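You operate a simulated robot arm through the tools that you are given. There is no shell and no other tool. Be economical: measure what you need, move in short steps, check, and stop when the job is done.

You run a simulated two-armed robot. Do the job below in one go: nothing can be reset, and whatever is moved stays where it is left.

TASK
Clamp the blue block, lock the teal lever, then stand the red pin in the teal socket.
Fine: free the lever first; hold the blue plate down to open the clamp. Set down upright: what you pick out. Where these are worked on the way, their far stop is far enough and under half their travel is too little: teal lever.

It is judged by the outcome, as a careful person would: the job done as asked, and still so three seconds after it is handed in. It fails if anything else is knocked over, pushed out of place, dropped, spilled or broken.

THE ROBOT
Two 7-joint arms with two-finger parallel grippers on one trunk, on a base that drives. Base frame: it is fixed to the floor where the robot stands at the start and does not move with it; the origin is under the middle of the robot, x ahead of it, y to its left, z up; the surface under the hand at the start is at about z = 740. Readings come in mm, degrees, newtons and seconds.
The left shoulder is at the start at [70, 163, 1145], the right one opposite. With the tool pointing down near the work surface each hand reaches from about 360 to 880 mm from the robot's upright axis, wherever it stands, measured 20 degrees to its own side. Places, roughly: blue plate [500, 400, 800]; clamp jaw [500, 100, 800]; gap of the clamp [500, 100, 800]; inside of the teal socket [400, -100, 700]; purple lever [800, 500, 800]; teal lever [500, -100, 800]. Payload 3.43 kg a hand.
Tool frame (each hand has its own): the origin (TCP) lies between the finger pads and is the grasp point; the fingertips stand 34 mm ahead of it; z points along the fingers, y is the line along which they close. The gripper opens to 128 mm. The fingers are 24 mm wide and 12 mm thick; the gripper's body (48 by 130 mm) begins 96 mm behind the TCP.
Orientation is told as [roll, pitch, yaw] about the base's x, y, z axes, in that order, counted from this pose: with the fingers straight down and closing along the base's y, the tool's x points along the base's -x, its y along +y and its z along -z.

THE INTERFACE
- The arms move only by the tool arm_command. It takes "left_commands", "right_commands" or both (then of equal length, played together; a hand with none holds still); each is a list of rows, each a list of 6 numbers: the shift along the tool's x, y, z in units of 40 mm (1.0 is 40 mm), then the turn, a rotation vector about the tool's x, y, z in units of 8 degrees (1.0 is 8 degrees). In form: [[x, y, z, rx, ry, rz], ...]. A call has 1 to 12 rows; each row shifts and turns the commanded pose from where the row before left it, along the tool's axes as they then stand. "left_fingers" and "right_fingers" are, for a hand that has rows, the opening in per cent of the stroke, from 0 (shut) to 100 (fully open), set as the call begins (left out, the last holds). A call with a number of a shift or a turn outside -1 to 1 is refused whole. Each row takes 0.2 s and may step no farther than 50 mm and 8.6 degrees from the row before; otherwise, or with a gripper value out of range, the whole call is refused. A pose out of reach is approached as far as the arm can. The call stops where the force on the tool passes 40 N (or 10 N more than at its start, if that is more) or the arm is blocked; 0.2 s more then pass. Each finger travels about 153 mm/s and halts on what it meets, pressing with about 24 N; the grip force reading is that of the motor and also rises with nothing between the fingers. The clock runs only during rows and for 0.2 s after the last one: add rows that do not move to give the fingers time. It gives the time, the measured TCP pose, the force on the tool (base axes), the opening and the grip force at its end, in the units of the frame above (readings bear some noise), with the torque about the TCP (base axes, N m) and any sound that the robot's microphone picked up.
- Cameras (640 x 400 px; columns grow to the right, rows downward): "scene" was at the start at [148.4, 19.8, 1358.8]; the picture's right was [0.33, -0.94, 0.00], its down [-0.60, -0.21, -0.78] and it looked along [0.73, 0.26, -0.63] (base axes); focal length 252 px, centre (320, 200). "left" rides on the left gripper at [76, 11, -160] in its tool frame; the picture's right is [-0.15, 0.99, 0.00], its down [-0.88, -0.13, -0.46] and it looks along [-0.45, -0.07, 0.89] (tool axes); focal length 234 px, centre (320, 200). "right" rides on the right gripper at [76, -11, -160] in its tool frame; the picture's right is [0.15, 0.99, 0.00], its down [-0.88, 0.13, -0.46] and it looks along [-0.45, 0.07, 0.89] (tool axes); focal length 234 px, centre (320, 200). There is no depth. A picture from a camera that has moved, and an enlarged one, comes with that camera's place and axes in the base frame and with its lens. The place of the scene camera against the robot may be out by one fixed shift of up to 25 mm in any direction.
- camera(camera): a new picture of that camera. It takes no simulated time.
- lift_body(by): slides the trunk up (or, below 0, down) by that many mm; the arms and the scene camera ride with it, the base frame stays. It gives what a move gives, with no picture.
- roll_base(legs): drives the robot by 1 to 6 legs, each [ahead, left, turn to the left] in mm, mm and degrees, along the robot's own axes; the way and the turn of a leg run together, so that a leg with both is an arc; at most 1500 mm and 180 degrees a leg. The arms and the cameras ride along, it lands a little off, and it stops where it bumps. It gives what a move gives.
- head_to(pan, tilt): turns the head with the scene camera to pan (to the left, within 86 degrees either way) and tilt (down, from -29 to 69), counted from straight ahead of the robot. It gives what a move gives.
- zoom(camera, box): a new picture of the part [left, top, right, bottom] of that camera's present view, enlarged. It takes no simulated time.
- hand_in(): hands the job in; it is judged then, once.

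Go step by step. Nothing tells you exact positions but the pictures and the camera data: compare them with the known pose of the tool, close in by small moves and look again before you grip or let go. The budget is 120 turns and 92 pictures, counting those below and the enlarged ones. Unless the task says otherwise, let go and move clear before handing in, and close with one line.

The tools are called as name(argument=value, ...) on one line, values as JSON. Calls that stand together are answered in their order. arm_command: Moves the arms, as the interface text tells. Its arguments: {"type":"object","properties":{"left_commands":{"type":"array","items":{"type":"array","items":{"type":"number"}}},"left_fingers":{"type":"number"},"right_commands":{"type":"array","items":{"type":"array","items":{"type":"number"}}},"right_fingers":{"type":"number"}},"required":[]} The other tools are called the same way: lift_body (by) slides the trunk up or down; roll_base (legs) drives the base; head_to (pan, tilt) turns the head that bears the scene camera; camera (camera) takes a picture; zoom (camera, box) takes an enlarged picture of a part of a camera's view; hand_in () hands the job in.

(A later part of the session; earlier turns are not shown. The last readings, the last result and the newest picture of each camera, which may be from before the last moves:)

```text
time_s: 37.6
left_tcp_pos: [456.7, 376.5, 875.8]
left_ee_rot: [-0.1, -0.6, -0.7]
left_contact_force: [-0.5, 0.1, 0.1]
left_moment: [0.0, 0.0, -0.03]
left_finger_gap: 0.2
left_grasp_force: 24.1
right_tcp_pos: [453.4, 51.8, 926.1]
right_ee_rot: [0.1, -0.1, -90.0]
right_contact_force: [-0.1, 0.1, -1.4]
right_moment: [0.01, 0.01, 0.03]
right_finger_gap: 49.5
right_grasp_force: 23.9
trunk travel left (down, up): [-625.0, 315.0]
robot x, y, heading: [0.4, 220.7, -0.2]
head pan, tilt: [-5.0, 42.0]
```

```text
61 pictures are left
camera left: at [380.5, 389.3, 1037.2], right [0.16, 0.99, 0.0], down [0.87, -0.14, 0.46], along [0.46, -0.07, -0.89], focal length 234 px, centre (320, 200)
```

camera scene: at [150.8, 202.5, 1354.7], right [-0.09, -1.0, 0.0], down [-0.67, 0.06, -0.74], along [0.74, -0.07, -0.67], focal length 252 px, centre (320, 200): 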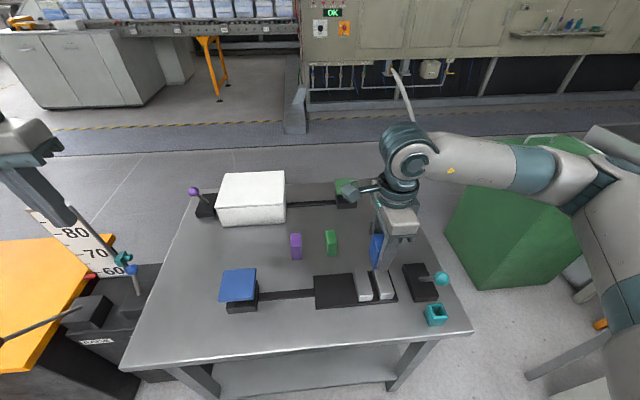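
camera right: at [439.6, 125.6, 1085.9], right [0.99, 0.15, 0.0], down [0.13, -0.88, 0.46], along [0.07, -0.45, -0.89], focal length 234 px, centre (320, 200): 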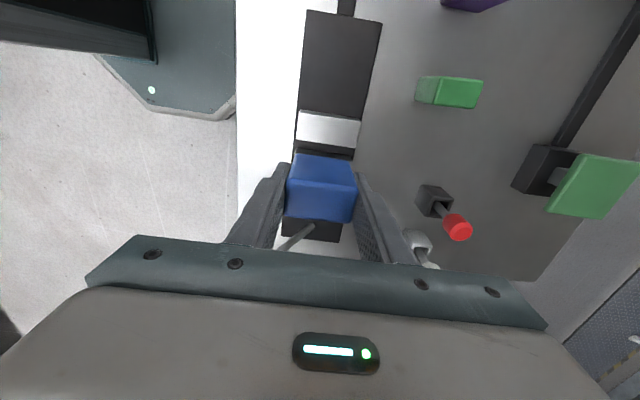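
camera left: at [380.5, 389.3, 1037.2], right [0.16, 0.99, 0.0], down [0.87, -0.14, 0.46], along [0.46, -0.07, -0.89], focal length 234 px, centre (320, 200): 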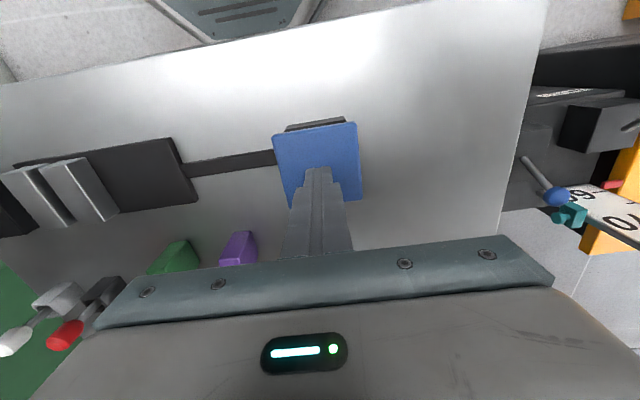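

Over the plate again. Pressing down to about z=822.

arm_command(left_commands=[[0, 0, 0.4, 0, 0, 0], [0, 0, 0.2, 0, 0, 0], [0, 0, 0.15, 0, 0, 0], [0, 0, 0.15, 0, 0, 0], [0, 0, 0.15, 0, 0, 0], [0, 0, 0.12, 0, 0, 0], [0, 0, 0.1, 0, 0, 0], [0, 0, 0.08, 0, 0, 0]])

camera(camera="right")

zoom(camera="scene", box=[210, 220, 470, 340])

```text
time_s: 39.4
left_tcp_pos: [458.9, 375.0, 823.5]
left_ee_rot: [0.0, -0.6, -0.7]
left_contact_force: [2.9, 1.5, 7.7]
left_moment: [0.02, 0.03, 0.04]
left_finger_gap: 0.2
left_grasp_force: 23.4
right_tcp_pos: [453.8, 51.1, 927.9]
right_ee_rot: [0.0, -0.1, -89.9]
right_contact_force: [1.0, 0.5, -1.0]
right_moment: [-0.01, -0.03, 0.02]
right_finger_gap: 49.3
right_grasp_force: 24.0
trunk travel left (down, up): [-625.0, 315.0]
robot x, y, heading: [1.6, 222.4, -0.2]
head pan, tilt: [-5.0, 42.0]
```

```text
60 pictures are left
camera right: at [440.5, 127.1, 1085.8], right [0.99, 0.15, 0.0], down [0.13, -0.88, 0.46], along [0.07, -0.45, -0.89], focal length 234 px, centre (320, 200)
```

right: 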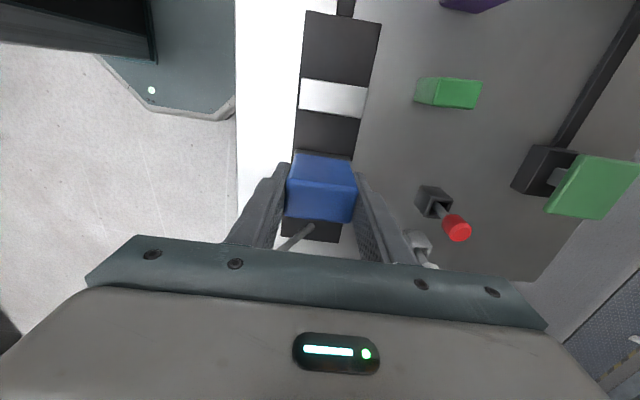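

```text
2.46 times, centred on (340, 280) of scene
camera zoom: at [151.4, 204.2, 1354.6], right [-0.09, -1.0, 0.0], down [-0.67, 0.06, -0.74], along [0.74, -0.07, -0.67], focal length 620 px, centre (271, 3)
```

zoom: 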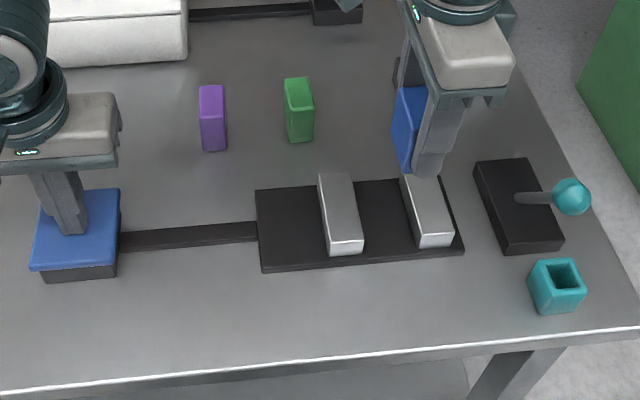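

Clamp open with the plate held. Descending with the block to just above jaw height and checking.

arm_command(right_commands=[[0, 0.03, 0.8, 0, 0, 0], [0, 0, 0.8, 0, 0, 0], [0, 0, 0.3, 0, 0, 0], [0, 0, 0, 0, 0, 0]])

zoom(camera="right", box=[220, 40, 420, 260])

zoom(camera="scene", box=[310, 240, 470, 340])

zoom(camera="left", box=[0, 100, 240, 300])

```text
time_s: 40.4
left_tcp_pos: [458.8, 375.4, 823.5]
left_ee_rot: [0.0, -0.7, -0.8]
left_contact_force: [3.9, 0.3, 6.7]
left_moment: [0.04, -0.03, 0.01]
left_finger_gap: 0.2
left_grasp_force: 23.9
right_tcp_pos: [454.1, 52.3, 849.5]
right_ee_rot: [0.1, 0.0, -89.9]
right_contact_force: [-0.9, 0.8, -0.8]
right_moment: [-0.01, -0.01, 0.01]
right_finger_gap: 49.8
right_grasp_force: 24.6
trunk travel left (down, up): [-625.0, 315.0]
robot x, y, heading: [1.1, 219.2, -0.2]
head pan, tilt: [-5.0, 42.0]
```

```text
1.82 times, centred on (320, 150) of right
camera zoom: at [441.3, 126.8, 1009.9], right [0.99, 0.15, 0.0], down [0.13, -0.88, 0.46], along [0.07, -0.45, -0.89], focal length 426 px, centre (320, 291)
```

zoom: 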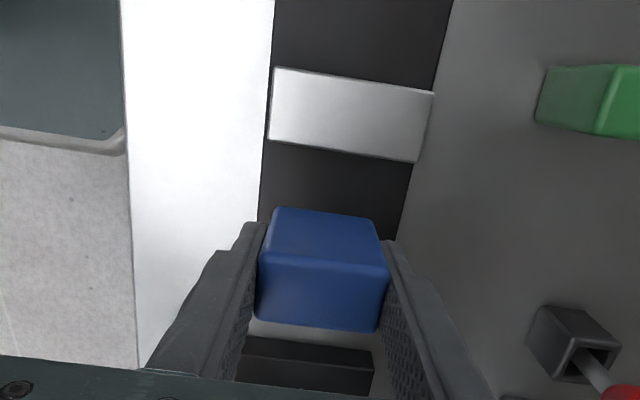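

```text
4.00 times, centred on (390, 290) of scene
camera zoom: at [151.6, 204.1, 1354.6], right [-0.09, -1.0, 0.0], down [-0.67, 0.06, -0.74], along [0.74, -0.07, -0.67], focal length 1008 px, centre (40, -160)
```

zoom: 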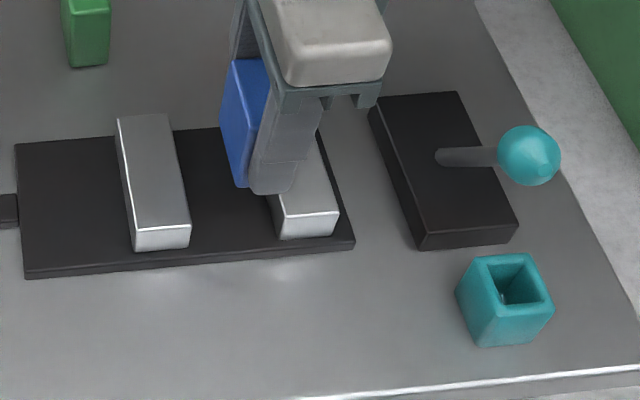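

```text
2.00 times, centred on (120, 200) of left
camera zoom: at [380.8, 388.0, 983.0], right [0.16, 0.99, 0.0], down [0.87, -0.14, 0.46], along [0.46, -0.07, -0.89], focal length 468 px, centre (720, 200)
```

zoom: 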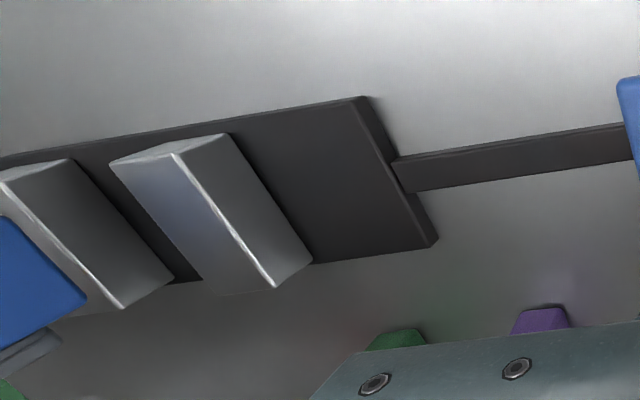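

The fixed jaw's inner face may be closer to y≈38, so I shift the block 6 mm toward the middle of the gap and descend until near the clamp bed.

arm_command(right_commands=[[0.15, 0.03, 0, 0, 0, 0], [0, 0, 0.4, 0, 0, 0], [0, 0, 0.3, 0, 0, 0], [0, 0, 0, 0, 0, 0]])

zoom(camera="scene", box=[310, 240, 470, 340])

zoom(camera="right", box=[220, 40, 420, 260])

```text
time_s: 41.4
left_tcp_pos: [457.7, 375.1, 823.7]
left_ee_rot: [0.0, -0.7, -0.7]
left_contact_force: [2.3, 0.6, 7.5]
left_moment: [-0.02, -0.03, -0.01]
left_finger_gap: 0.0
left_grasp_force: 23.9
right_tcp_pos: [455.1, 57.6, 822.4]
right_ee_rot: [0.1, 0.1, -90.0]
right_contact_force: [0.6, 0.0, -1.0]
right_moment: [0.0, 0.03, -0.02]
right_finger_gap: 49.6
right_grasp_force: 24.2
trunk travel left (down, up): [-625.0, 315.0]
robot x, y, heading: [2.5, 223.0, -0.3]
head pan, tilt: [-5.0, 42.0]
```

```text
4.00 times, centred on (390, 290) of scene
camera zoom: at [151.4, 204.0, 1354.6], right [-0.09, -1.0, 0.0], down [-0.67, 0.06, -0.74], along [0.74, -0.07, -0.67], focal length 1008 px, centre (40, -160)
```

zoom: 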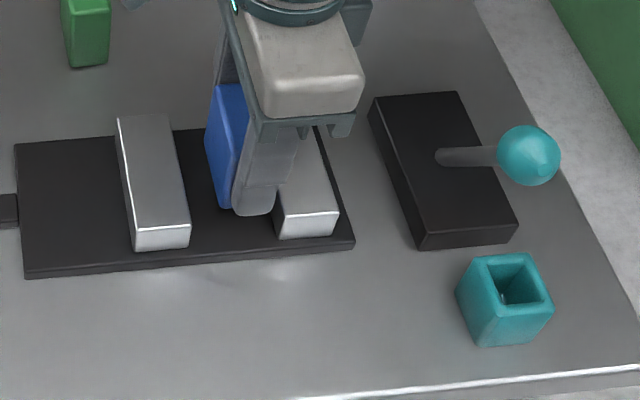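

```text
1.82 times, centred on (320, 150) of right
camera zoom: at [443.4, 132.7, 981.7], right [0.99, 0.15, 0.0], down [0.13, -0.88, 0.46], along [0.07, -0.45, -0.89], focal length 426 px, centre (320, 291)
```

zoom: 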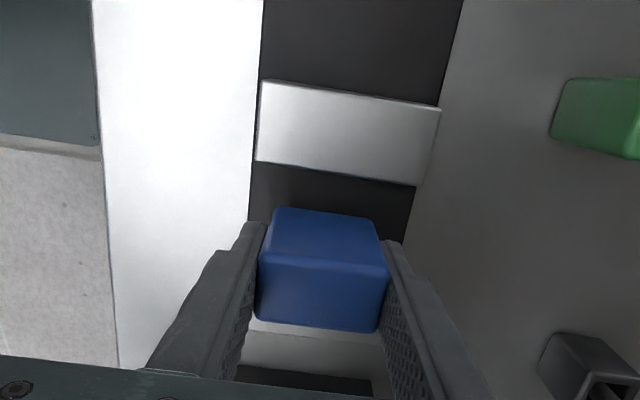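

Clearance to the fixed jaw looks slim, so I shift 4 mm more to the middle, then lower to the bed with fine steps.

arm_command(right_commands=[[0.1, 0, 0, 0, 0, 0], [0, 0, 0.25, 0, 0, 0], [0, 0, 0.1, 0, 0, 0], [0, 0, 0.06, 0, 0, 0], [0, 0, 0.06, 0, 0, 0]])

zoom(camera="scene", box=[340, 250, 420, 310])

```text
time_s: 42.6
left_tcp_pos: [457.8, 374.9, 823.0]
left_ee_rot: [0.2, -0.6, -0.8]
left_contact_force: [2.0, -0.2, 7.0]
left_moment: [0.02, 0.01, -0.02]
left_finger_gap: 0.0
left_grasp_force: 23.6
right_tcp_pos: [455.8, 62.6, 804.6]
right_ee_rot: [0.0, 0.1, -90.0]
right_contact_force: [-0.5, -0.2, -0.3]
right_moment: [0.02, 0.0, 0.01]
right_finger_gap: 49.8
right_grasp_force: 24.3
trunk travel left (down, up): [-625.0, 315.0]
robot x, y, heading: [1.5, 222.2, -0.4]
head pan, tilt: [-5.0, 42.0]
```

```text
6.67 times, centred on (380, 280) of scene
camera zoom: at [151.4, 204.0, 1354.6], right [-0.09, -1.0, 0.0], down [-0.67, 0.06, -0.74], along [0.74, -0.07, -0.67], focal length 1679 px, centre (-80, -333)
```

zoom: 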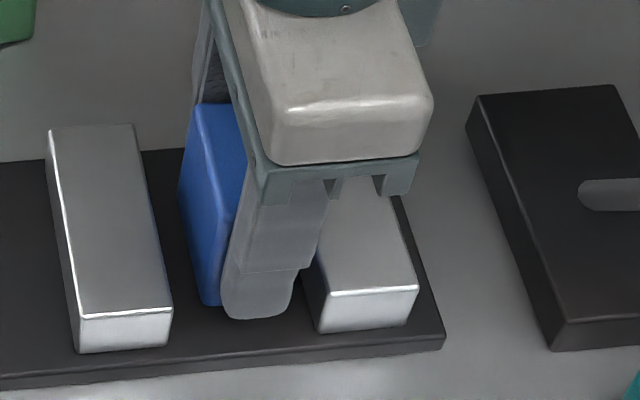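

Block is well between the jaws. Creeping down to touch the bed.

arm_command(right_commands=[[0, 0, 0.05, 0, 0, 0], [0, 0, 0.05, 0, 0, 0], [0, 0, 0.05, 0, 0, 0]])

```text
time_s: 43.4
left_tcp_pos: [457.2, 375.5, 822.9]
left_ee_rot: [0.1, -0.6, -0.6]
left_contact_force: [2.5, -0.5, 6.2]
left_moment: [0.02, 0.02, -0.03]
left_finger_gap: 0.0
left_grasp_force: 24.1
right_tcp_pos: [457.3, 60.9, 797.7]
right_ee_rot: [0.1, 0.0, -90.0]
right_contact_force: [-0.6, -0.5, -1.2]
right_moment: [0.02, 0.02, 0.01]
right_finger_gap: 49.5
right_grasp_force: 24.3
trunk travel left (down, up): [-625.0, 315.0]
robot x, y, heading: [1.2, 220.9, -0.4]
head pan, tilt: [-5.0, 42.0]
```

arm_command(right_commands=[[0, 0, 0.04, 0, 0, 0], [0, 0, 0.04, 0, 0, 0]])

zoom(camera="scene", box=[340, 250, 420, 310])

```text
time_s: 44.0
left_tcp_pos: [457.0, 375.7, 823.2]
left_ee_rot: [-0.2, -0.7, -0.7]
left_contact_force: [2.9, -0.6, 6.2]
left_moment: [-0.01, 0.0, -0.01]
left_finger_gap: 0.0
left_grasp_force: 24.4
right_tcp_pos: [456.5, 62.8, 796.0]
right_ee_rot: [0.2, 0.0, -90.1]
right_contact_force: [0.3, -2.1, 23.4]
right_moment: [-0.01, 0.58, 0.07]
right_finger_gap: 49.6
right_grasp_force: 23.6
trunk travel left (down, up): [-625.0, 315.0]
robot x, y, heading: [-1.8, 220.0, -0.6]
head pan, tilt: [-5.0, 42.0]
```

```text
6.67 times, centred on (380, 280) of scene
camera zoom: at [149.8, 204.3, 1355.2], right [-0.09, -1.0, 0.0], down [-0.67, 0.06, -0.74], along [0.74, -0.07, -0.67], focal length 1679 px, centre (-80, -333)
```

zoom: 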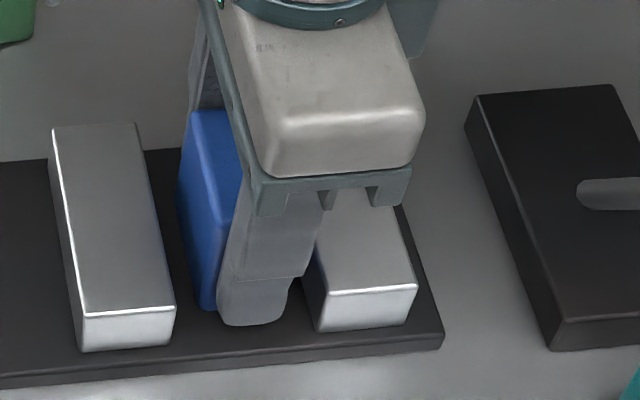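

Touching the bed. I ease off 1 mm, slide it 6 mm toward the fixed jaw, release, and rise straight up.

arm_command(right_commands=[[0, 0, -0.03, 0, 0, 0], [-0.08, 0, 0, 0, 0, 0], [-0.07, 0, 0, 0, 0, 0], [0, 0, 0.02, 0, 0, 0]])

arm_command(right_commands=[[0, 0, 0, 0, 0, 0], [0, 0, 0, 0, 0, 0], [0, 0, 0, 0, 0, 0]], right_fingers=53)

zoom(camera="scene", box=[340, 250, 420, 310])

```text
time_s: 45.0
left_tcp_pos: [457.7, 375.6, 824.2]
left_ee_rot: [-0.1, -0.6, -0.7]
left_contact_force: [1.6, -2.5, 7.1]
left_moment: [-0.07, 0.0, 0.05]
left_finger_gap: 0.1
left_grasp_force: 23.8
right_tcp_pos: [454.7, 57.0, 797.5]
right_ee_rot: [0.2, 0.0, -89.9]
right_contact_force: [-0.2, 5.7, 21.1]
right_moment: [0.29, 0.24, 0.01]
right_finger_gap: 49.6
right_grasp_force: 24.1
trunk travel left (down, up): [-625.0, 315.0]
robot x, y, heading: [-0.8, 221.8, -0.5]
head pan, tilt: [-5.0, 42.0]
```

```text
time_s: 45.8
left_tcp_pos: [455.7, 376.0, 823.2]
left_ee_rot: [0.1, -0.6, -0.7]
left_contact_force: [-2.9, 2.2, 6.0]
left_moment: [0.07, 0.19, -0.02]
left_finger_gap: 0.0
left_grasp_force: 24.1
right_tcp_pos: [455.5, 56.5, 795.8]
right_ee_rot: [0.1, -0.1, -90.0]
right_contact_force: [-0.5, -0.3, -0.3]
right_moment: [0.0, 0.01, -0.02]
right_finger_gap: 68.0
right_grasp_force: 0.0
trunk travel left (down, up): [-625.0, 315.0]
robot x, y, heading: [1.4, 221.1, -0.3]
head pan, tilt: [-5.0, 42.0]
```

```text
6.67 times, centred on (380, 280) of scene
camera zoom: at [150.6, 204.3, 1354.7], right [-0.09, -1.0, 0.0], down [-0.67, 0.06, -0.74], along [0.74, -0.07, -0.67], focal length 1679 px, centre (-80, -333)
```

zoom: 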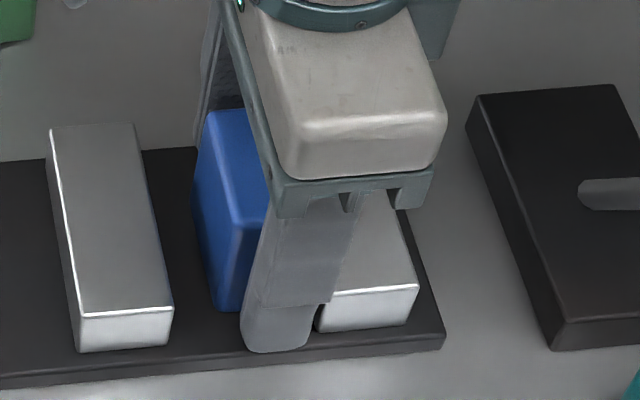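

Released and the block stands. Rising straight up with the right hand.

arm_command(right_commands=[[0, 0, -0.4, 0, 0, 0], [0, 0, -0.8, 0, 0, 0], [0, 0, -1, 0, 0, 0], [0, 0, -1, 0, 0, 0], [0, 0, -1, 0, 0, 0]])

zoom(camera="scene", box=[310, 240, 470, 340])

```text
time_s: 47.0
left_tcp_pos: [457.0, 375.2, 823.5]
left_ee_rot: [-0.1, -0.5, -0.7]
left_contact_force: [-1.5, 1.0, 6.5]
left_moment: [0.02, 0.15, -0.02]
left_finger_gap: 0.1
left_grasp_force: 24.0
right_tcp_pos: [455.3, 57.7, 965.0]
right_ee_rot: [0.0, -0.1, -90.0]
right_contact_force: [0.6, 0.3, 0.3]
right_moment: [0.01, 0.01, 0.01]
right_finger_gap: 67.8
right_grasp_force: 0.0
trunk travel left (down, up): [-625.0, 315.0]
robot x, y, heading: [1.0, 221.8, -0.2]
head pan, tilt: [-5.0, 42.0]
```

```text
4.00 times, centred on (390, 290) of scene
camera zoom: at [150.6, 204.5, 1354.6], right [-0.09, -1.0, 0.0], down [-0.67, 0.06, -0.74], along [0.74, -0.07, -0.67], focal length 1008 px, centre (40, -160)
```

zoom: 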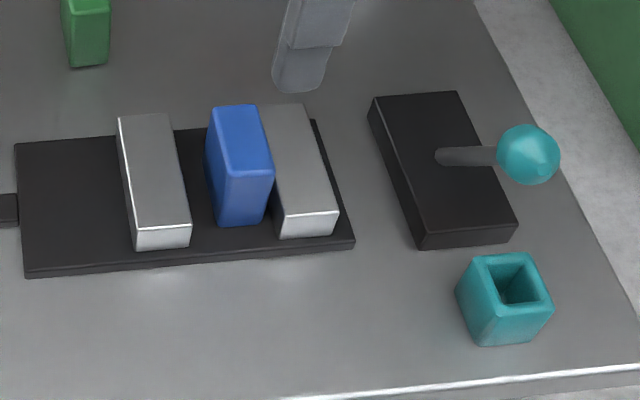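

The block stands in the gap next to the fixed jaw. Letting the plate up slowly so the clamp closes.

arm_command(left_commands=[[0, 0, -0.08, 0, 0, 0], [0, 0, -0.08, 0, 0, 0], [0, 0, -0.08, 0, 0, 0], [0, 0, -0.08, 0, 0, 0], [0, 0, -0.08, 0, 0, 0], [0, 0, -0.08, 0, 0, 0], [0, 0, -0.08, 0, 0, 0], [0, 0, -0.08, 0, 0, 0], [0, 0, -0.08, 0, 0, 0], [0, 0, -0.08, 0, 0, 0], [0, 0, -0.1, 0, 0, 0], [0, 0, -0.1, 0, 0, 0]])

zoom(camera="scene", box=[210, 220, 470, 340])

```text
time_s: 49.6
left_tcp_pos: [456.5, 375.1, 862.9]
left_ee_rot: [0.1, -0.6, -0.8]
left_contact_force: [0.5, 0.4, -0.4]
left_moment: [0.02, 0.01, 0.04]
left_finger_gap: 0.1
left_grasp_force: 24.4
right_tcp_pos: [457.4, 58.5, 965.1]
right_ee_rot: [0.0, -0.1, -90.0]
right_contact_force: [0.1, -0.8, 0.3]
right_moment: [-0.01, 0.05, 0.0]
right_finger_gap: 67.8
right_grasp_force: 0.0
trunk travel left (down, up): [-625.0, 315.0]
robot x, y, heading: [4.3, 218.7, -0.6]
head pan, tilt: [-5.0, 42.0]
```

```text
2.46 times, centred on (340, 280) of scene
camera zoom: at [151.6, 204.2, 1354.6], right [-0.09, -1.0, 0.0], down [-0.67, 0.06, -0.74], along [0.74, -0.07, -0.67], focal length 620 px, centre (271, 3)
```

zoom: 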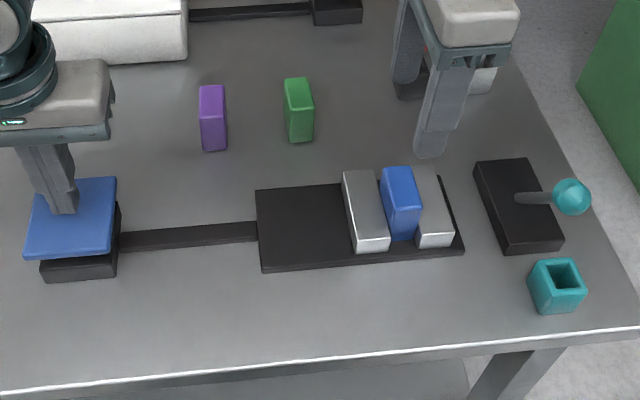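

Clamped. Now I retract the left hand and turn the right hand back to yaw 0 for the lever.

arm_command(left_commands=[[0, 0, -0.8, 0, 0, 0], [0, 0, -1, 0, 0, 0], [0, 0, -1, 0, 0, 0], [0, 0, -1, 0, 0, 0], [0, 0.8, 0, 0, 0, 0], [0, 0.8, 0, 0, 0, 0], [0, 0, 0, 0, 0, 0], [0, 0, 0, 0, 0, 0], [0, 0, 0, 0, 0, 0], [0, 0, 0, 0, 0, 0], [0, 0, 0, 0, 0, 0], [0, 0, 0, 0, 0, 0]], right_commands=[[0, 0, 0, 0, 0, -1], [0, 0, 0, 0, 0, -1], [0, 0, 0, 0, 0, -1], [0, 0, 0, 0, 0, -1], [0, 0, 0, 0, 0, -1], [0, 0, 0, 0, 0, -1], [0, 0, 0, 0, 0, -1], [0, 0, 0, 0, 0, -1], [0, 0, 0, 0, 0, -1], [0, 0, 0, 0, 0, -1], [0, 0, 0, 0, 0, -1], [0, 0, 0, 0, 0, -0.25]])

arm_command(right_commands=[[0.42, -0.9, 0, 0, 0, 0], [0.42, -0.9, 0, 0, 0, 0], [0.42, -0.9, 0, 0, 0, 0], [0.28, -0.85, 0, 0, 0, 0]], right_fingers=50)

camera(camera="right")

```text
time_s: 52.2
left_tcp_pos: [458.6, 438.9, 1015.4]
left_ee_rot: [0.0, -0.6, -0.6]
left_contact_force: [0.0, 0.6, -0.7]
left_moment: [0.01, 0.01, 0.02]
left_finger_gap: 0.0
left_grasp_force: 24.4
right_tcp_pos: [455.9, 55.7, 964.0]
right_ee_rot: [-0.1, 0.0, 0.2]
right_contact_force: [-0.4, 0.5, 1.4]
right_moment: [0.02, 0.0, 0.0]
right_finger_gap: 67.7
right_grasp_force: 0.1
trunk travel left (down, up): [-625.0, 315.0]
robot x, y, heading: [0.7, 223.0, -0.3]
head pan, tilt: [-5.0, 42.0]
```

```text
time_s: 53.2
left_tcp_pos: [457.0, 438.6, 1015.3]
left_ee_rot: [-0.1, -0.7, -0.7]
left_contact_force: [-0.1, 0.6, 0.2]
left_moment: [0.04, -0.03, 0.01]
left_finger_gap: 0.0
left_grasp_force: 23.9
right_tcp_pos: [394.1, -86.3, 964.9]
right_ee_rot: [0.0, -0.1, 0.1]
right_contact_force: [0.5, -0.3, -0.8]
right_moment: [0.0, -0.02, 0.01]
right_finger_gap: 63.9
right_grasp_force: 0.1
trunk travel left (down, up): [-625.0, 315.0]
robot x, y, heading: [2.7, 220.8, -0.4]
head pan, tilt: [-5.0, 42.0]
```

```text
48 pictures are left
camera right: at [315.5, -98.3, 1123.6], right [-0.15, 0.99, 0.0], down [0.88, 0.13, 0.46], along [0.45, 0.07, -0.89], focal length 234 px, centre (320, 200)
```

right: 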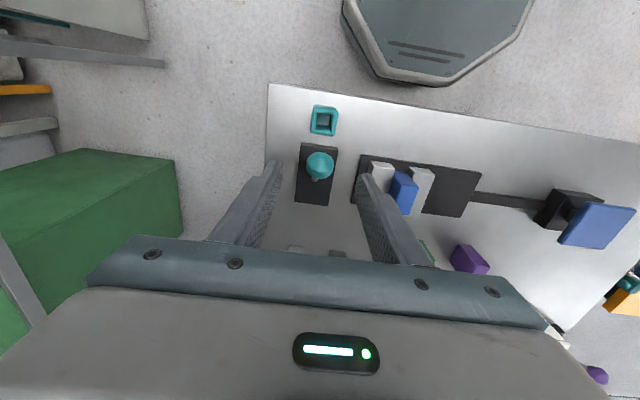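

The ball is below the hand, about [400, -86, 854]. Descending onto it and gripping.

arm_command(right_commands=[[-0.12, 0, 0.9, 0, 0, 0], [0, 0, 0.9, 0, 0, 0], [0, 0, 0.95, 0, 0, 0], [0, 0, 0, 0, 0, 0]])

camera(camera="right")

```text
time_s: 54.2
left_tcp_pos: [458.1, 439.3, 1016.3]
left_ee_rot: [-0.1, -0.6, -0.8]
left_contact_force: [-0.6, 0.4, -0.4]
left_moment: [0.0, -0.04, 0.0]
left_finger_gap: 0.0
left_grasp_force: 23.9
right_tcp_pos: [398.7, -84.1, 854.0]
right_ee_rot: [-0.1, 0.1, 0.1]
right_contact_force: [0.5, -0.1, -0.2]
right_moment: [0.04, 0.0, -0.01]
right_finger_gap: 64.0
right_grasp_force: 0.0
trunk travel left (down, up): [-625.0, 315.0]
robot x, y, heading: [1.7, 221.8, -0.2]
head pan, tilt: [-5.0, 42.0]
```

```text
47 pictures are left
camera right: at [320.8, -97.4, 1013.3], right [-0.15, 0.99, 0.0], down [0.88, 0.13, 0.46], along [0.45, 0.07, -0.89], focal length 234 px, centre (320, 200)
```

right: 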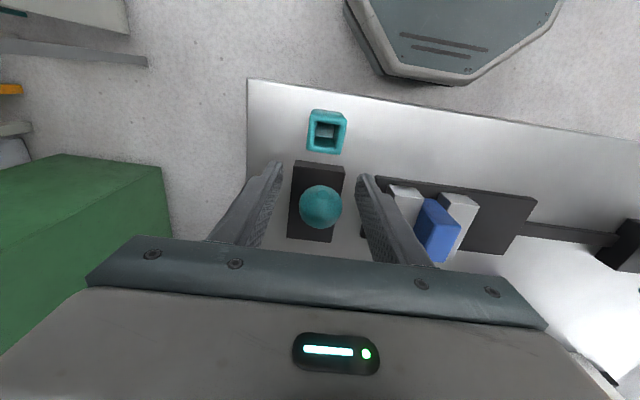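

arm_command(right_commands=[[-0.2, 0, -0.05, 0, 0, 0], [0, 0, 0, 0, 0, 0]])

arm_command(right_commands=[[0, 0, 0, 0, 0, 0], [0, 0, 0, 0, 0, 0], [0, 0, 0, 0, 0, 0]], right_fingers=0)

```text
time_s: 54.8
left_tcp_pos: [457.9, 438.8, 1016.3]
left_ee_rot: [0.0, -0.6, -0.7]
left_contact_force: [0.4, -0.5, 0.2]
left_moment: [-0.01, -0.02, 0.0]
left_finger_gap: 0.1
left_grasp_force: 23.8
right_tcp_pos: [406.2, -86.6, 856.3]
right_ee_rot: [0.1, 0.0, -0.1]
right_contact_force: [0.7, 0.2, -0.1]
right_moment: [-0.02, -0.01, -0.04]
right_finger_gap: 64.2
right_grasp_force: 0.0
trunk travel left (down, up): [-625.0, 315.0]
robot x, y, heading: [-0.3, 218.2, -0.3]
head pan, tilt: [-5.0, 42.0]
```

```text
time_s: 55.6
left_tcp_pos: [457.7, 439.8, 1015.6]
left_ee_rot: [-0.1, -0.5, -0.8]
left_contact_force: [-0.4, 0.9, 0.3]
left_moment: [0.01, -0.02, -0.01]
left_finger_gap: 0.2
left_grasp_force: 24.5
right_tcp_pos: [407.1, -83.9, 855.5]
right_ee_rot: [-0.1, 0.0, 0.2]
right_contact_force: [-0.7, 12.1, -4.2]
right_moment: [0.05, 0.16, 0.1]
right_finger_gap: 31.2
right_grasp_force: 45.2
trunk travel left (down, up): [-625.0, 315.0]
robot x, y, heading: [1.2, 221.7, -0.2]
head pan, tilt: [-5.0, 42.0]
```

Gripped at the ball. Pushing it back away from the robot along the arc.

arm_command(right_commands=[[-0.32, 0.05, -0.14, 0, 0, 0], [-0.34, 0, -0.11, 0, 0, 0], [-0.34, 0, -0.06, 0, 0, 0], [-0.34, 0, -0.01, 0, 0, 0], [-0.34, 0, 0.03, 0, 0, 0], [-0.34, 0, 0.07, 0, 0, 0], [-0.34, 0, 0.11, 0, 0, 0], [-0.3, 0, 0.14, 0, 0, 0]])

```text
time_s: 57.4
left_tcp_pos: [456.8, 439.0, 1015.5]
left_ee_rot: [-0.1, -0.5, -0.7]
left_contact_force: [-0.3, -0.8, -0.8]
left_moment: [0.0, -0.01, -0.02]
left_finger_gap: 0.3
left_grasp_force: 24.0
right_tcp_pos: [515.0, -84.1, 857.2]
right_ee_rot: [-0.1, 0.0, 0.0]
right_contact_force: [-5.1, -4.5, 12.3]
right_moment: [-0.15, 1.18, 0.01]
right_finger_gap: 31.2
right_grasp_force: 44.4
trunk travel left (down, up): [-625.0, 315.0]
robot x, y, heading: [-0.6, 220.6, -0.4]
head pan, tilt: [-5.0, 42.0]
```

Back at the initial lean; pushing on to feel the stop.

arm_command(right_commands=[[-0.2, 0, 0.12, 0, 0, 0], [-0.2, 0, 0.14, 0, 0, 0], [-0.15, 0, 0.12, 0, 0, 0], [-0.15, 0, 0.12, 0, 0, 0]])

```text
time_s: 58.0
left_tcp_pos: [456.6, 438.9, 1015.5]
left_ee_rot: [-0.1, -0.7, -0.8]
left_contact_force: [0.7, -0.2, -0.1]
left_moment: [-0.03, 0.05, -0.03]
left_finger_gap: 0.0
left_grasp_force: 24.1
right_tcp_pos: [526.5, -83.0, 848.4]
right_ee_rot: [-0.1, 0.1, 0.0]
right_contact_force: [-17.6, -1.9, 18.5]
right_moment: [0.14, -0.51, -0.21]
right_finger_gap: 30.8
right_grasp_force: 44.9
trunk travel left (down, up): [-625.0, 315.0]
robot x, y, heading: [1.4, 218.9, -0.5]
head pan, tilt: [-5.0, 42.0]
stopped in row 3 (right hand): the force on the tool passed its limit at 41 N (the readings are from after the stop); the commanded pose is now the measured one
```

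The far stop is reached. Releasing and rising, then looking toward the red pin.

arm_command(right_commands=[[0, 0, 0, 0, 0, 0], [0, 0, 0, 0, 0, 0], [0, 0, -0.8, 0, 0, 0], [0, 0, -1, 0, 0, 0], [0, 0, -1, 0, 0, 0], [0, 0, -0.5, 0, 0, 0]], right_fingers=50)

camera(camera="right")

zoom(camera="scene", box=[320, 180, 480, 330])

```text
time_s: 59.4
left_tcp_pos: [458.2, 438.5, 1015.1]
left_ee_rot: [-0.1, -0.7, -0.8]
left_contact_force: [0.4, -0.3, 0.4]
left_moment: [0.01, 0.02, 0.0]
left_finger_gap: 0.0
left_grasp_force: 23.7
right_tcp_pos: [529.6, -81.6, 979.2]
right_ee_rot: [0.0, 0.1, 0.0]
right_contact_force: [0.9, 0.1, 0.7]
right_moment: [0.0, 0.01, -0.02]
right_finger_gap: 64.2
right_grasp_force: 0.1
trunk travel left (down, up): [-625.0, 315.0]
robot x, y, heading: [-0.8, 220.9, -0.2]
head pan, tilt: [-5.0, 42.0]
```

```text
46 pictures are left
camera right: at [452.6, -94.3, 1139.0], right [-0.15, 0.99, 0.0], down [0.88, 0.13, 0.45], along [0.45, 0.07, -0.89], focal length 234 px, centre (320, 200)
```

right: 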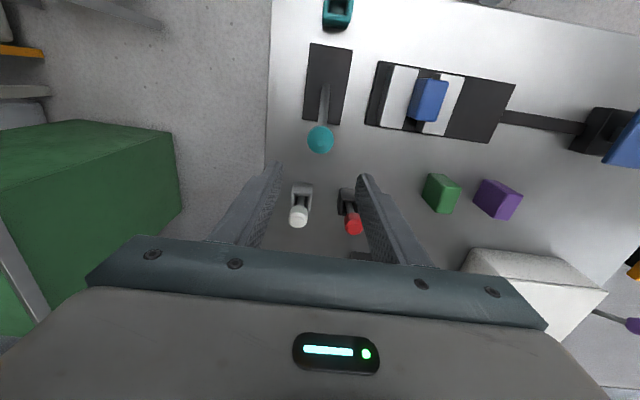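

```text
2.67 times, centred on (400, 255) of scene
camera zoom: at [151.3, 204.0, 1354.6], right [-0.09, -1.0, 0.0], down [-0.67, 0.06, -0.74], along [0.74, -0.07, -0.67], focal length 672 px, centre (107, 53)
```

zoom: 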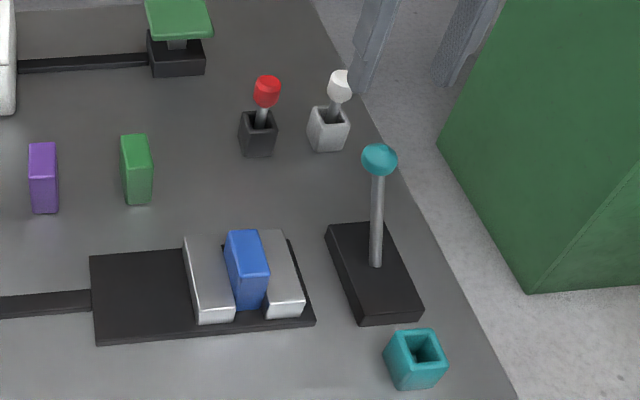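

The lever is locked and the block clamped. The red pin's cap triangulates to roughly [600, -31, 890]; I move closer for a better fix.

arm_command(right_commands=[[-0.5, 0.65, -0.5, 0, 0, 0], [-0.5, 0.65, -0.3, 0, 0, 0]], right_fingers=40)

camera(camera="right")

zoom(camera="right", box=[280, 130, 360, 210])

```text
time_s: 60.0
left_tcp_pos: [459.6, 438.5, 1014.6]
left_ee_rot: [-0.1, -0.5, -0.8]
left_contact_force: [0.4, -0.7, 0.1]
left_moment: [-0.02, 0.01, -0.02]
left_finger_gap: 0.0
left_grasp_force: 23.7
right_tcp_pos: [571.1, -31.8, 1011.2]
right_ee_rot: [0.0, 0.2, 0.1]
right_contact_force: [-0.1, 0.3, 0.0]
right_moment: [-0.01, 0.01, -0.02]
right_finger_gap: 51.1
right_grasp_force: 0.0
trunk travel left (down, up): [-625.0, 315.0]
robot x, y, heading: [0.8, 223.8, -0.3]
head pan, tilt: [-5.0, 42.0]
```

```text
44 pictures are left
camera right: at [493.7, -43.2, 1171.0], right [-0.15, 0.99, 0.0], down [0.88, 0.13, 0.45], along [0.45, 0.07, -0.89], focal length 234 px, centre (320, 200)
```

right: 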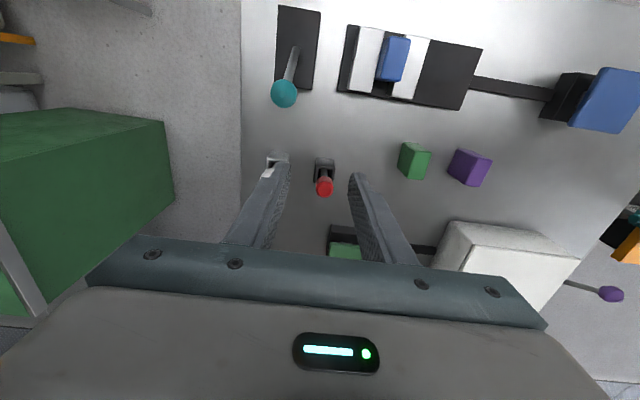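

```text
5.00 times, centred on (320, 170) of right
camera zoom: at [493.7, -43.2, 1171.0], right [-0.15, 0.99, 0.0], down [0.88, 0.13, 0.45], along [0.45, 0.07, -0.89], focal length 1171 px, centre (320, 350)
```

zoom: 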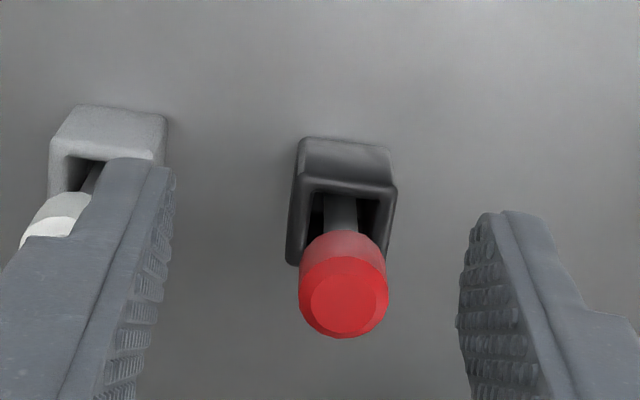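

The pin's axis is near [638, -13.5] with the cap top around z=853. Moving above it and lowering partway to verify.

arm_command(right_commands=[[-0.8, 0.23, 0, 0, 0, 0], [-0.87, 0.23, 0.3, 0, 0, 0], [0, 0, 0.9, 0, 0, 0], [0, 0, 0.8, 0, 0, 0]])

camera(camera="right")

zoom(camera="scene", box=[350, 180, 450, 250])

```text
time_s: 61.0
left_tcp_pos: [459.8, 438.9, 1015.8]
left_ee_rot: [-0.1, -0.5, -0.8]
left_contact_force: [-0.3, 0.3, -0.7]
left_moment: [0.02, 0.0, 0.0]
left_finger_gap: 0.2
left_grasp_force: 24.2
right_tcp_pos: [633.1, -14.8, 930.3]
right_ee_rot: [-0.2, 0.0, 0.0]
right_contact_force: [0.1, 0.5, -1.0]
right_moment: [-0.01, 0.05, 0.0]
right_finger_gap: 51.1
right_grasp_force: 0.0
trunk travel left (down, up): [-625.0, 315.0]
robot x, y, heading: [-1.6, 222.3, -0.7]
head pan, tilt: [-5.0, 42.0]
```

```text
42 pictures are left
camera right: at [556.7, -26.3, 1089.2], right [-0.15, 0.99, 0.0], down [0.88, 0.13, 0.45], along [0.45, 0.07, -0.89], focal length 234 px, centre (320, 200)
```

right: 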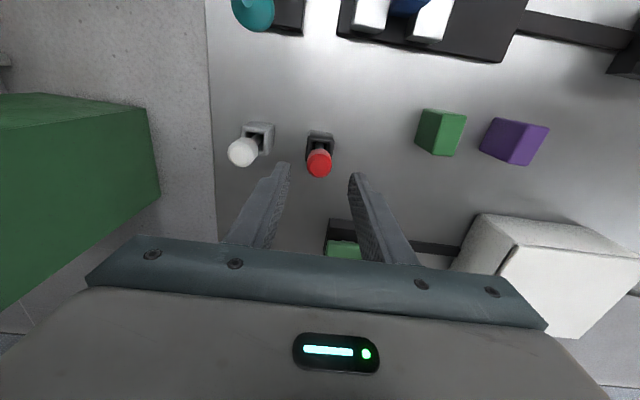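

```text
5.71 times, centred on (400, 215) of scene
camera zoom: at [152.3, 204.1, 1354.6], right [-0.09, -1.0, 0.0], down [-0.67, 0.06, -0.74], along [0.74, -0.07, -0.67], focal length 1439 px, centre (-137, 114)
```

zoom: 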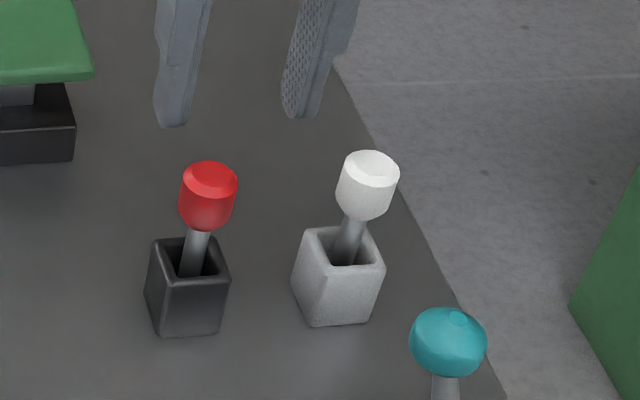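

Axis confirmed at [638, -14.4]; the white pin is clear at y≈-93. Descending to the cap.

arm_command(right_commands=[[-0.12, 0.01, 0.8, 0, 0, 0], [0, 0, 0.7, 0, 0, 0], [0, 0, 0.4, 0, 0, 0], [0, 0, 0.3, 0, 0, 0], [0, 0, 0, 0, 0, 0]])

camera(camera="right")

zoom(camera="scene", box=[350, 180, 450, 250])

```text
time_s: 62.2
left_tcp_pos: [457.9, 437.2, 1016.2]
left_ee_rot: [-0.2, -0.5, -0.8]
left_contact_force: [-0.3, -0.6, 0.7]
left_moment: [-0.02, 0.0, 0.0]
left_finger_gap: 0.0
left_grasp_force: 23.8
right_tcp_pos: [640.8, -11.4, 842.0]
right_ee_rot: [-0.1, 0.1, 0.1]
right_contact_force: [-0.3, 1.0, 0.3]
right_moment: [0.04, 0.01, 0.0]
right_finger_gap: 51.1
right_grasp_force: 0.0
trunk travel left (down, up): [-625.0, 315.0]
robot x, y, heading: [-0.8, 218.2, -0.3]
head pan, tilt: [-5.0, 42.0]
```

```text
40 pictures are left
camera right: at [563.4, -23.8, 1002.0], right [-0.15, 0.99, 0.0], down [0.88, 0.13, 0.45], along [0.45, 0.07, -0.89], focal length 234 px, centre (320, 200)
```

right: 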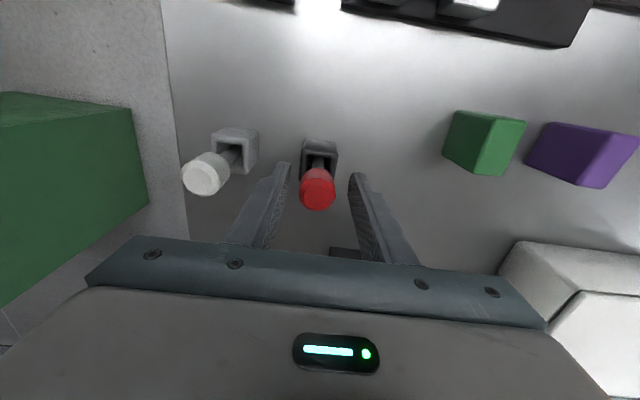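

```text
5.71 times, centred on (400, 215) of scene
camera zoom: at [151.4, 204.1, 1354.6], right [-0.09, -1.0, 0.0], down [-0.67, 0.06, -0.74], along [0.74, -0.07, -0.67], focal length 1439 px, centre (-137, 114)
```

zoom: 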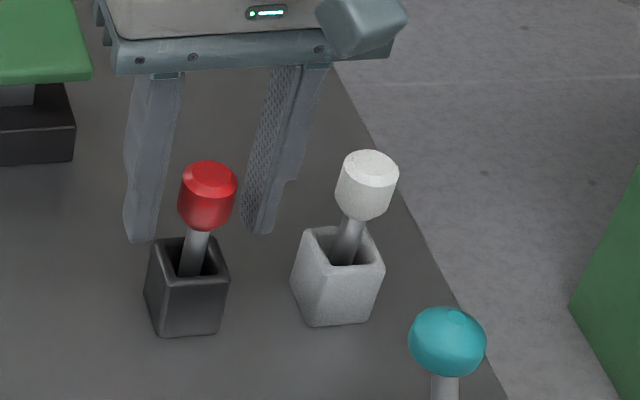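

Small centring shift, then closing on the cap.

arm_command(right_commands=[[0.12, -0.05, 0, 0, 0, 0], [0, 0, 0, 0, 0, 0]])

arm_command(right_commands=[[0, 0, 0, 0, 0, 0], [0, 0, 0, 0, 0, 0], [0, 0, 0, 0, 0, 0]], right_fingers=0)

zoom(camera="scene", box=[350, 180, 450, 250])

```text
time_s: 62.8
left_tcp_pos: [458.2, 439.2, 1015.1]
left_ee_rot: [-0.1, -0.4, -0.8]
left_contact_force: [0.0, -0.2, -0.1]
left_moment: [0.04, -0.01, -0.04]
left_finger_gap: 0.0
left_grasp_force: 24.2
right_tcp_pos: [634.3, -14.0, 843.2]
right_ee_rot: [0.0, 0.1, 0.1]
right_contact_force: [0.1, 0.1, -1.0]
right_moment: [0.0, -0.03, -0.01]
right_finger_gap: 51.2
right_grasp_force: 0.0
trunk travel left (down, up): [-625.0, 315.0]
robot x, y, heading: [1.4, 221.8, -0.3]
head pan, tilt: [-5.0, 42.0]
```

```text
time_s: 63.6
left_tcp_pos: [458.2, 438.6, 1015.5]
left_ee_rot: [0.0, -0.6, -0.7]
left_contact_force: [0.2, 0.1, -0.1]
left_moment: [0.02, 0.03, 0.02]
left_finger_gap: 0.0
left_grasp_force: 24.1
right_tcp_pos: [635.4, -14.2, 843.2]
right_ee_rot: [-0.1, 0.0, 0.1]
right_contact_force: [0.3, -0.3, 1.0]
right_moment: [0.0, 0.0, 0.0]
right_finger_gap: 26.8
right_grasp_force: 23.9
trunk travel left (down, up): [-625.0, 315.0]
robot x, y, heading: [3.6, 218.5, -0.3]
head pan, tilt: [-5.0, 42.0]
```

```text
5.71 times, centred on (400, 215) of scene
camera zoom: at [151.7, 203.9, 1354.6], right [-0.09, -1.0, 0.0], down [-0.67, 0.06, -0.74], along [0.74, -0.07, -0.67], focal length 1439 px, centre (-137, 114)
```

zoom: 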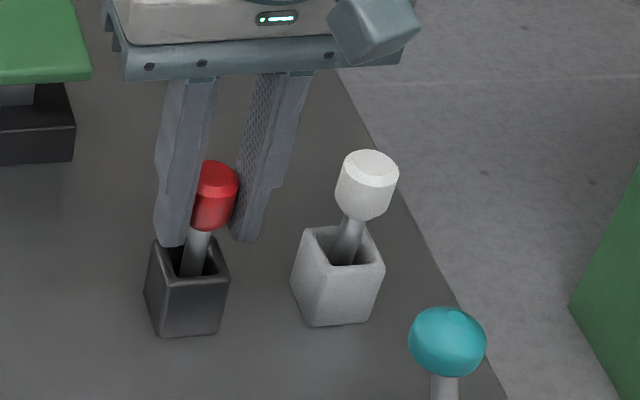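

Cap gripped (26.8 mm). Lifting straight up out of the holder.

arm_command(right_commands=[[0, 0, -0.5, 0, 0, 0], [0, 0, -0.7, 0, 0, 0], [0, 0, -0.9, 0, 0, 0], [0, 0, -0.9, 0, 0, 0], [0, 0, -0.8, 0, 0, 0], [0, 0, -0.4, 0, 0, 0]])

zoom(camera="scene", box=[320, 120, 480, 250])

```text
time_s: 65.0
left_tcp_pos: [459.6, 438.9, 1016.2]
left_ee_rot: [-0.1, -0.7, -0.8]
left_contact_force: [-0.5, 0.3, -1.0]
left_moment: [0.01, -0.02, 0.0]
left_finger_gap: 0.2
left_grasp_force: 23.8
right_tcp_pos: [636.9, -13.4, 1011.3]
right_ee_rot: [-0.2, 0.2, 0.1]
right_contact_force: [0.1, 0.3, -0.2]
right_moment: [0.0, -0.01, -0.02]
right_finger_gap: 26.3
right_grasp_force: 24.0
trunk travel left (down, up): [-625.0, 315.0]
robot x, y, heading: [-0.2, 219.9, -0.5]
head pan, tilt: [-5.0, 42.0]
```

```text
3.08 times, centred on (400, 185) of scene
camera zoom: at [151.6, 204.1, 1354.6], right [-0.09, -1.0, 0.0], down [-0.67, 0.06, -0.74], along [0.74, -0.07, -0.67], focal length 775 px, centre (74, 246)
```

zoom: 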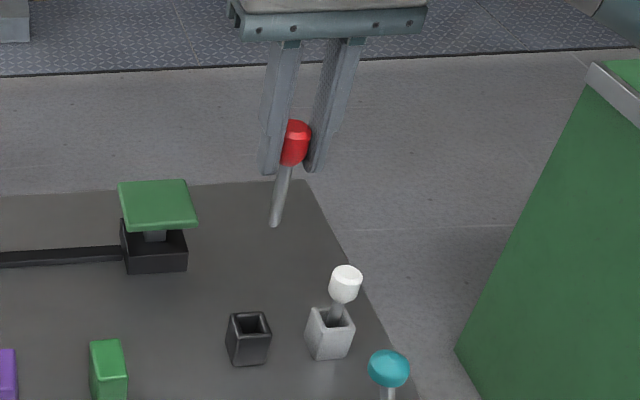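

Pin is upright in the grip, its bottom about 93 mm under the TCP. Carrying it high over to the teal socket near [368, -84].

arm_command(right_commands=[[0.9, -0.25, 0, 0, 0, 0], [0.9, -0.25, 0, 0, 0, 0], [0.9, -0.25, 0, 0, 0, 0], [0.9, -0.25, 0, 0, 0, 0], [0.9, -0.25, 0, 0, 0, 0], [0.9, -0.25, 0, 0, 0, 0], [0.9, -0.25, 0, 0, 0, 0], [0, 0, 0, 0, 0, 0]])

camera(camera="right")

zoom(camera="scene", box=[340, 220, 500, 340])

```text
time_s: 66.8
left_tcp_pos: [459.3, 438.7, 1015.9]
left_ee_rot: [-0.1, -0.5, -0.8]
left_contact_force: [0.1, 0.7, -0.6]
left_moment: [0.01, -0.01, 0.01]
left_finger_gap: 0.0
left_grasp_force: 23.9
right_tcp_pos: [385.8, -86.2, 1011.5]
right_ee_rot: [-0.1, 0.1, 0.2]
right_contact_force: [-0.1, -0.3, -0.2]
right_moment: [0.0, 0.01, -0.01]
right_finger_gap: 26.5
right_grasp_force: 23.7
trunk travel left (down, up): [-625.0, 315.0]
robot x, y, heading: [0.1, 221.3, -0.4]
head pan, tilt: [-5.0, 42.0]
```

```text
36 pictures are left
camera right: at [308.6, -96.9, 1171.7], right [-0.15, 0.99, 0.0], down [0.88, 0.13, 0.45], along [0.45, 0.07, -0.89], focal length 234 px, centre (320, 200)
```

right: 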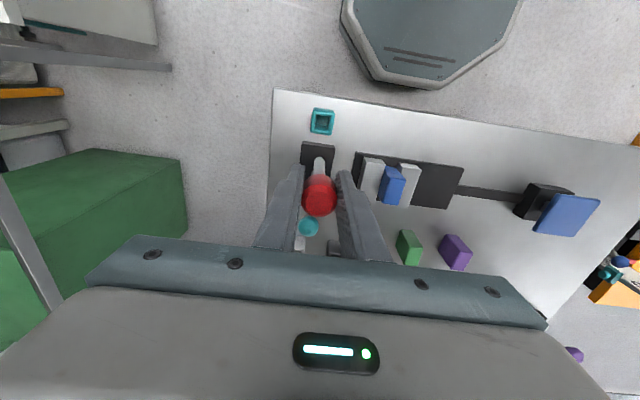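

```text
3.33 times, centred on (420, 280) of scene
camera zoom: at [152.4, 204.4, 1354.5], right [-0.09, -1.0, 0.0], down [-0.67, 0.06, -0.74], along [0.74, -0.07, -0.67], focal length 840 px, centre (-13, -67)
```

zoom: 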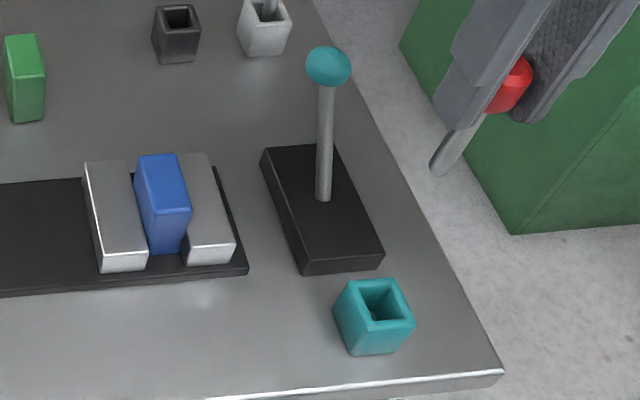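

zoom(camera="right", box=[280, 90, 380, 230])

```text
2.86 times, centred on (330, 160) of right
camera zoom: at [308.6, -96.9, 1171.7], right [-0.15, 0.99, 0.0], down [0.88, 0.13, 0.45], along [0.45, 0.07, -0.89], focal length 669 px, centre (291, 314)
```

zoom: 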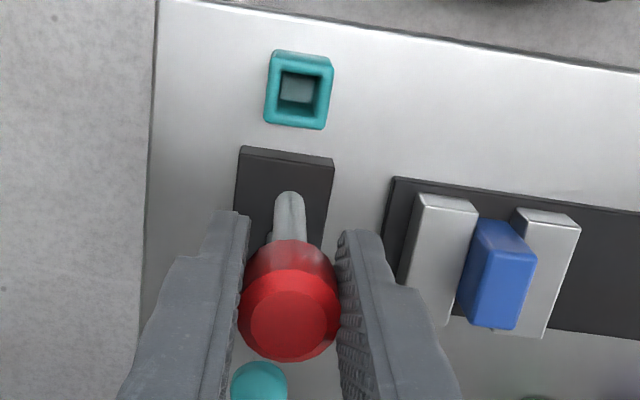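

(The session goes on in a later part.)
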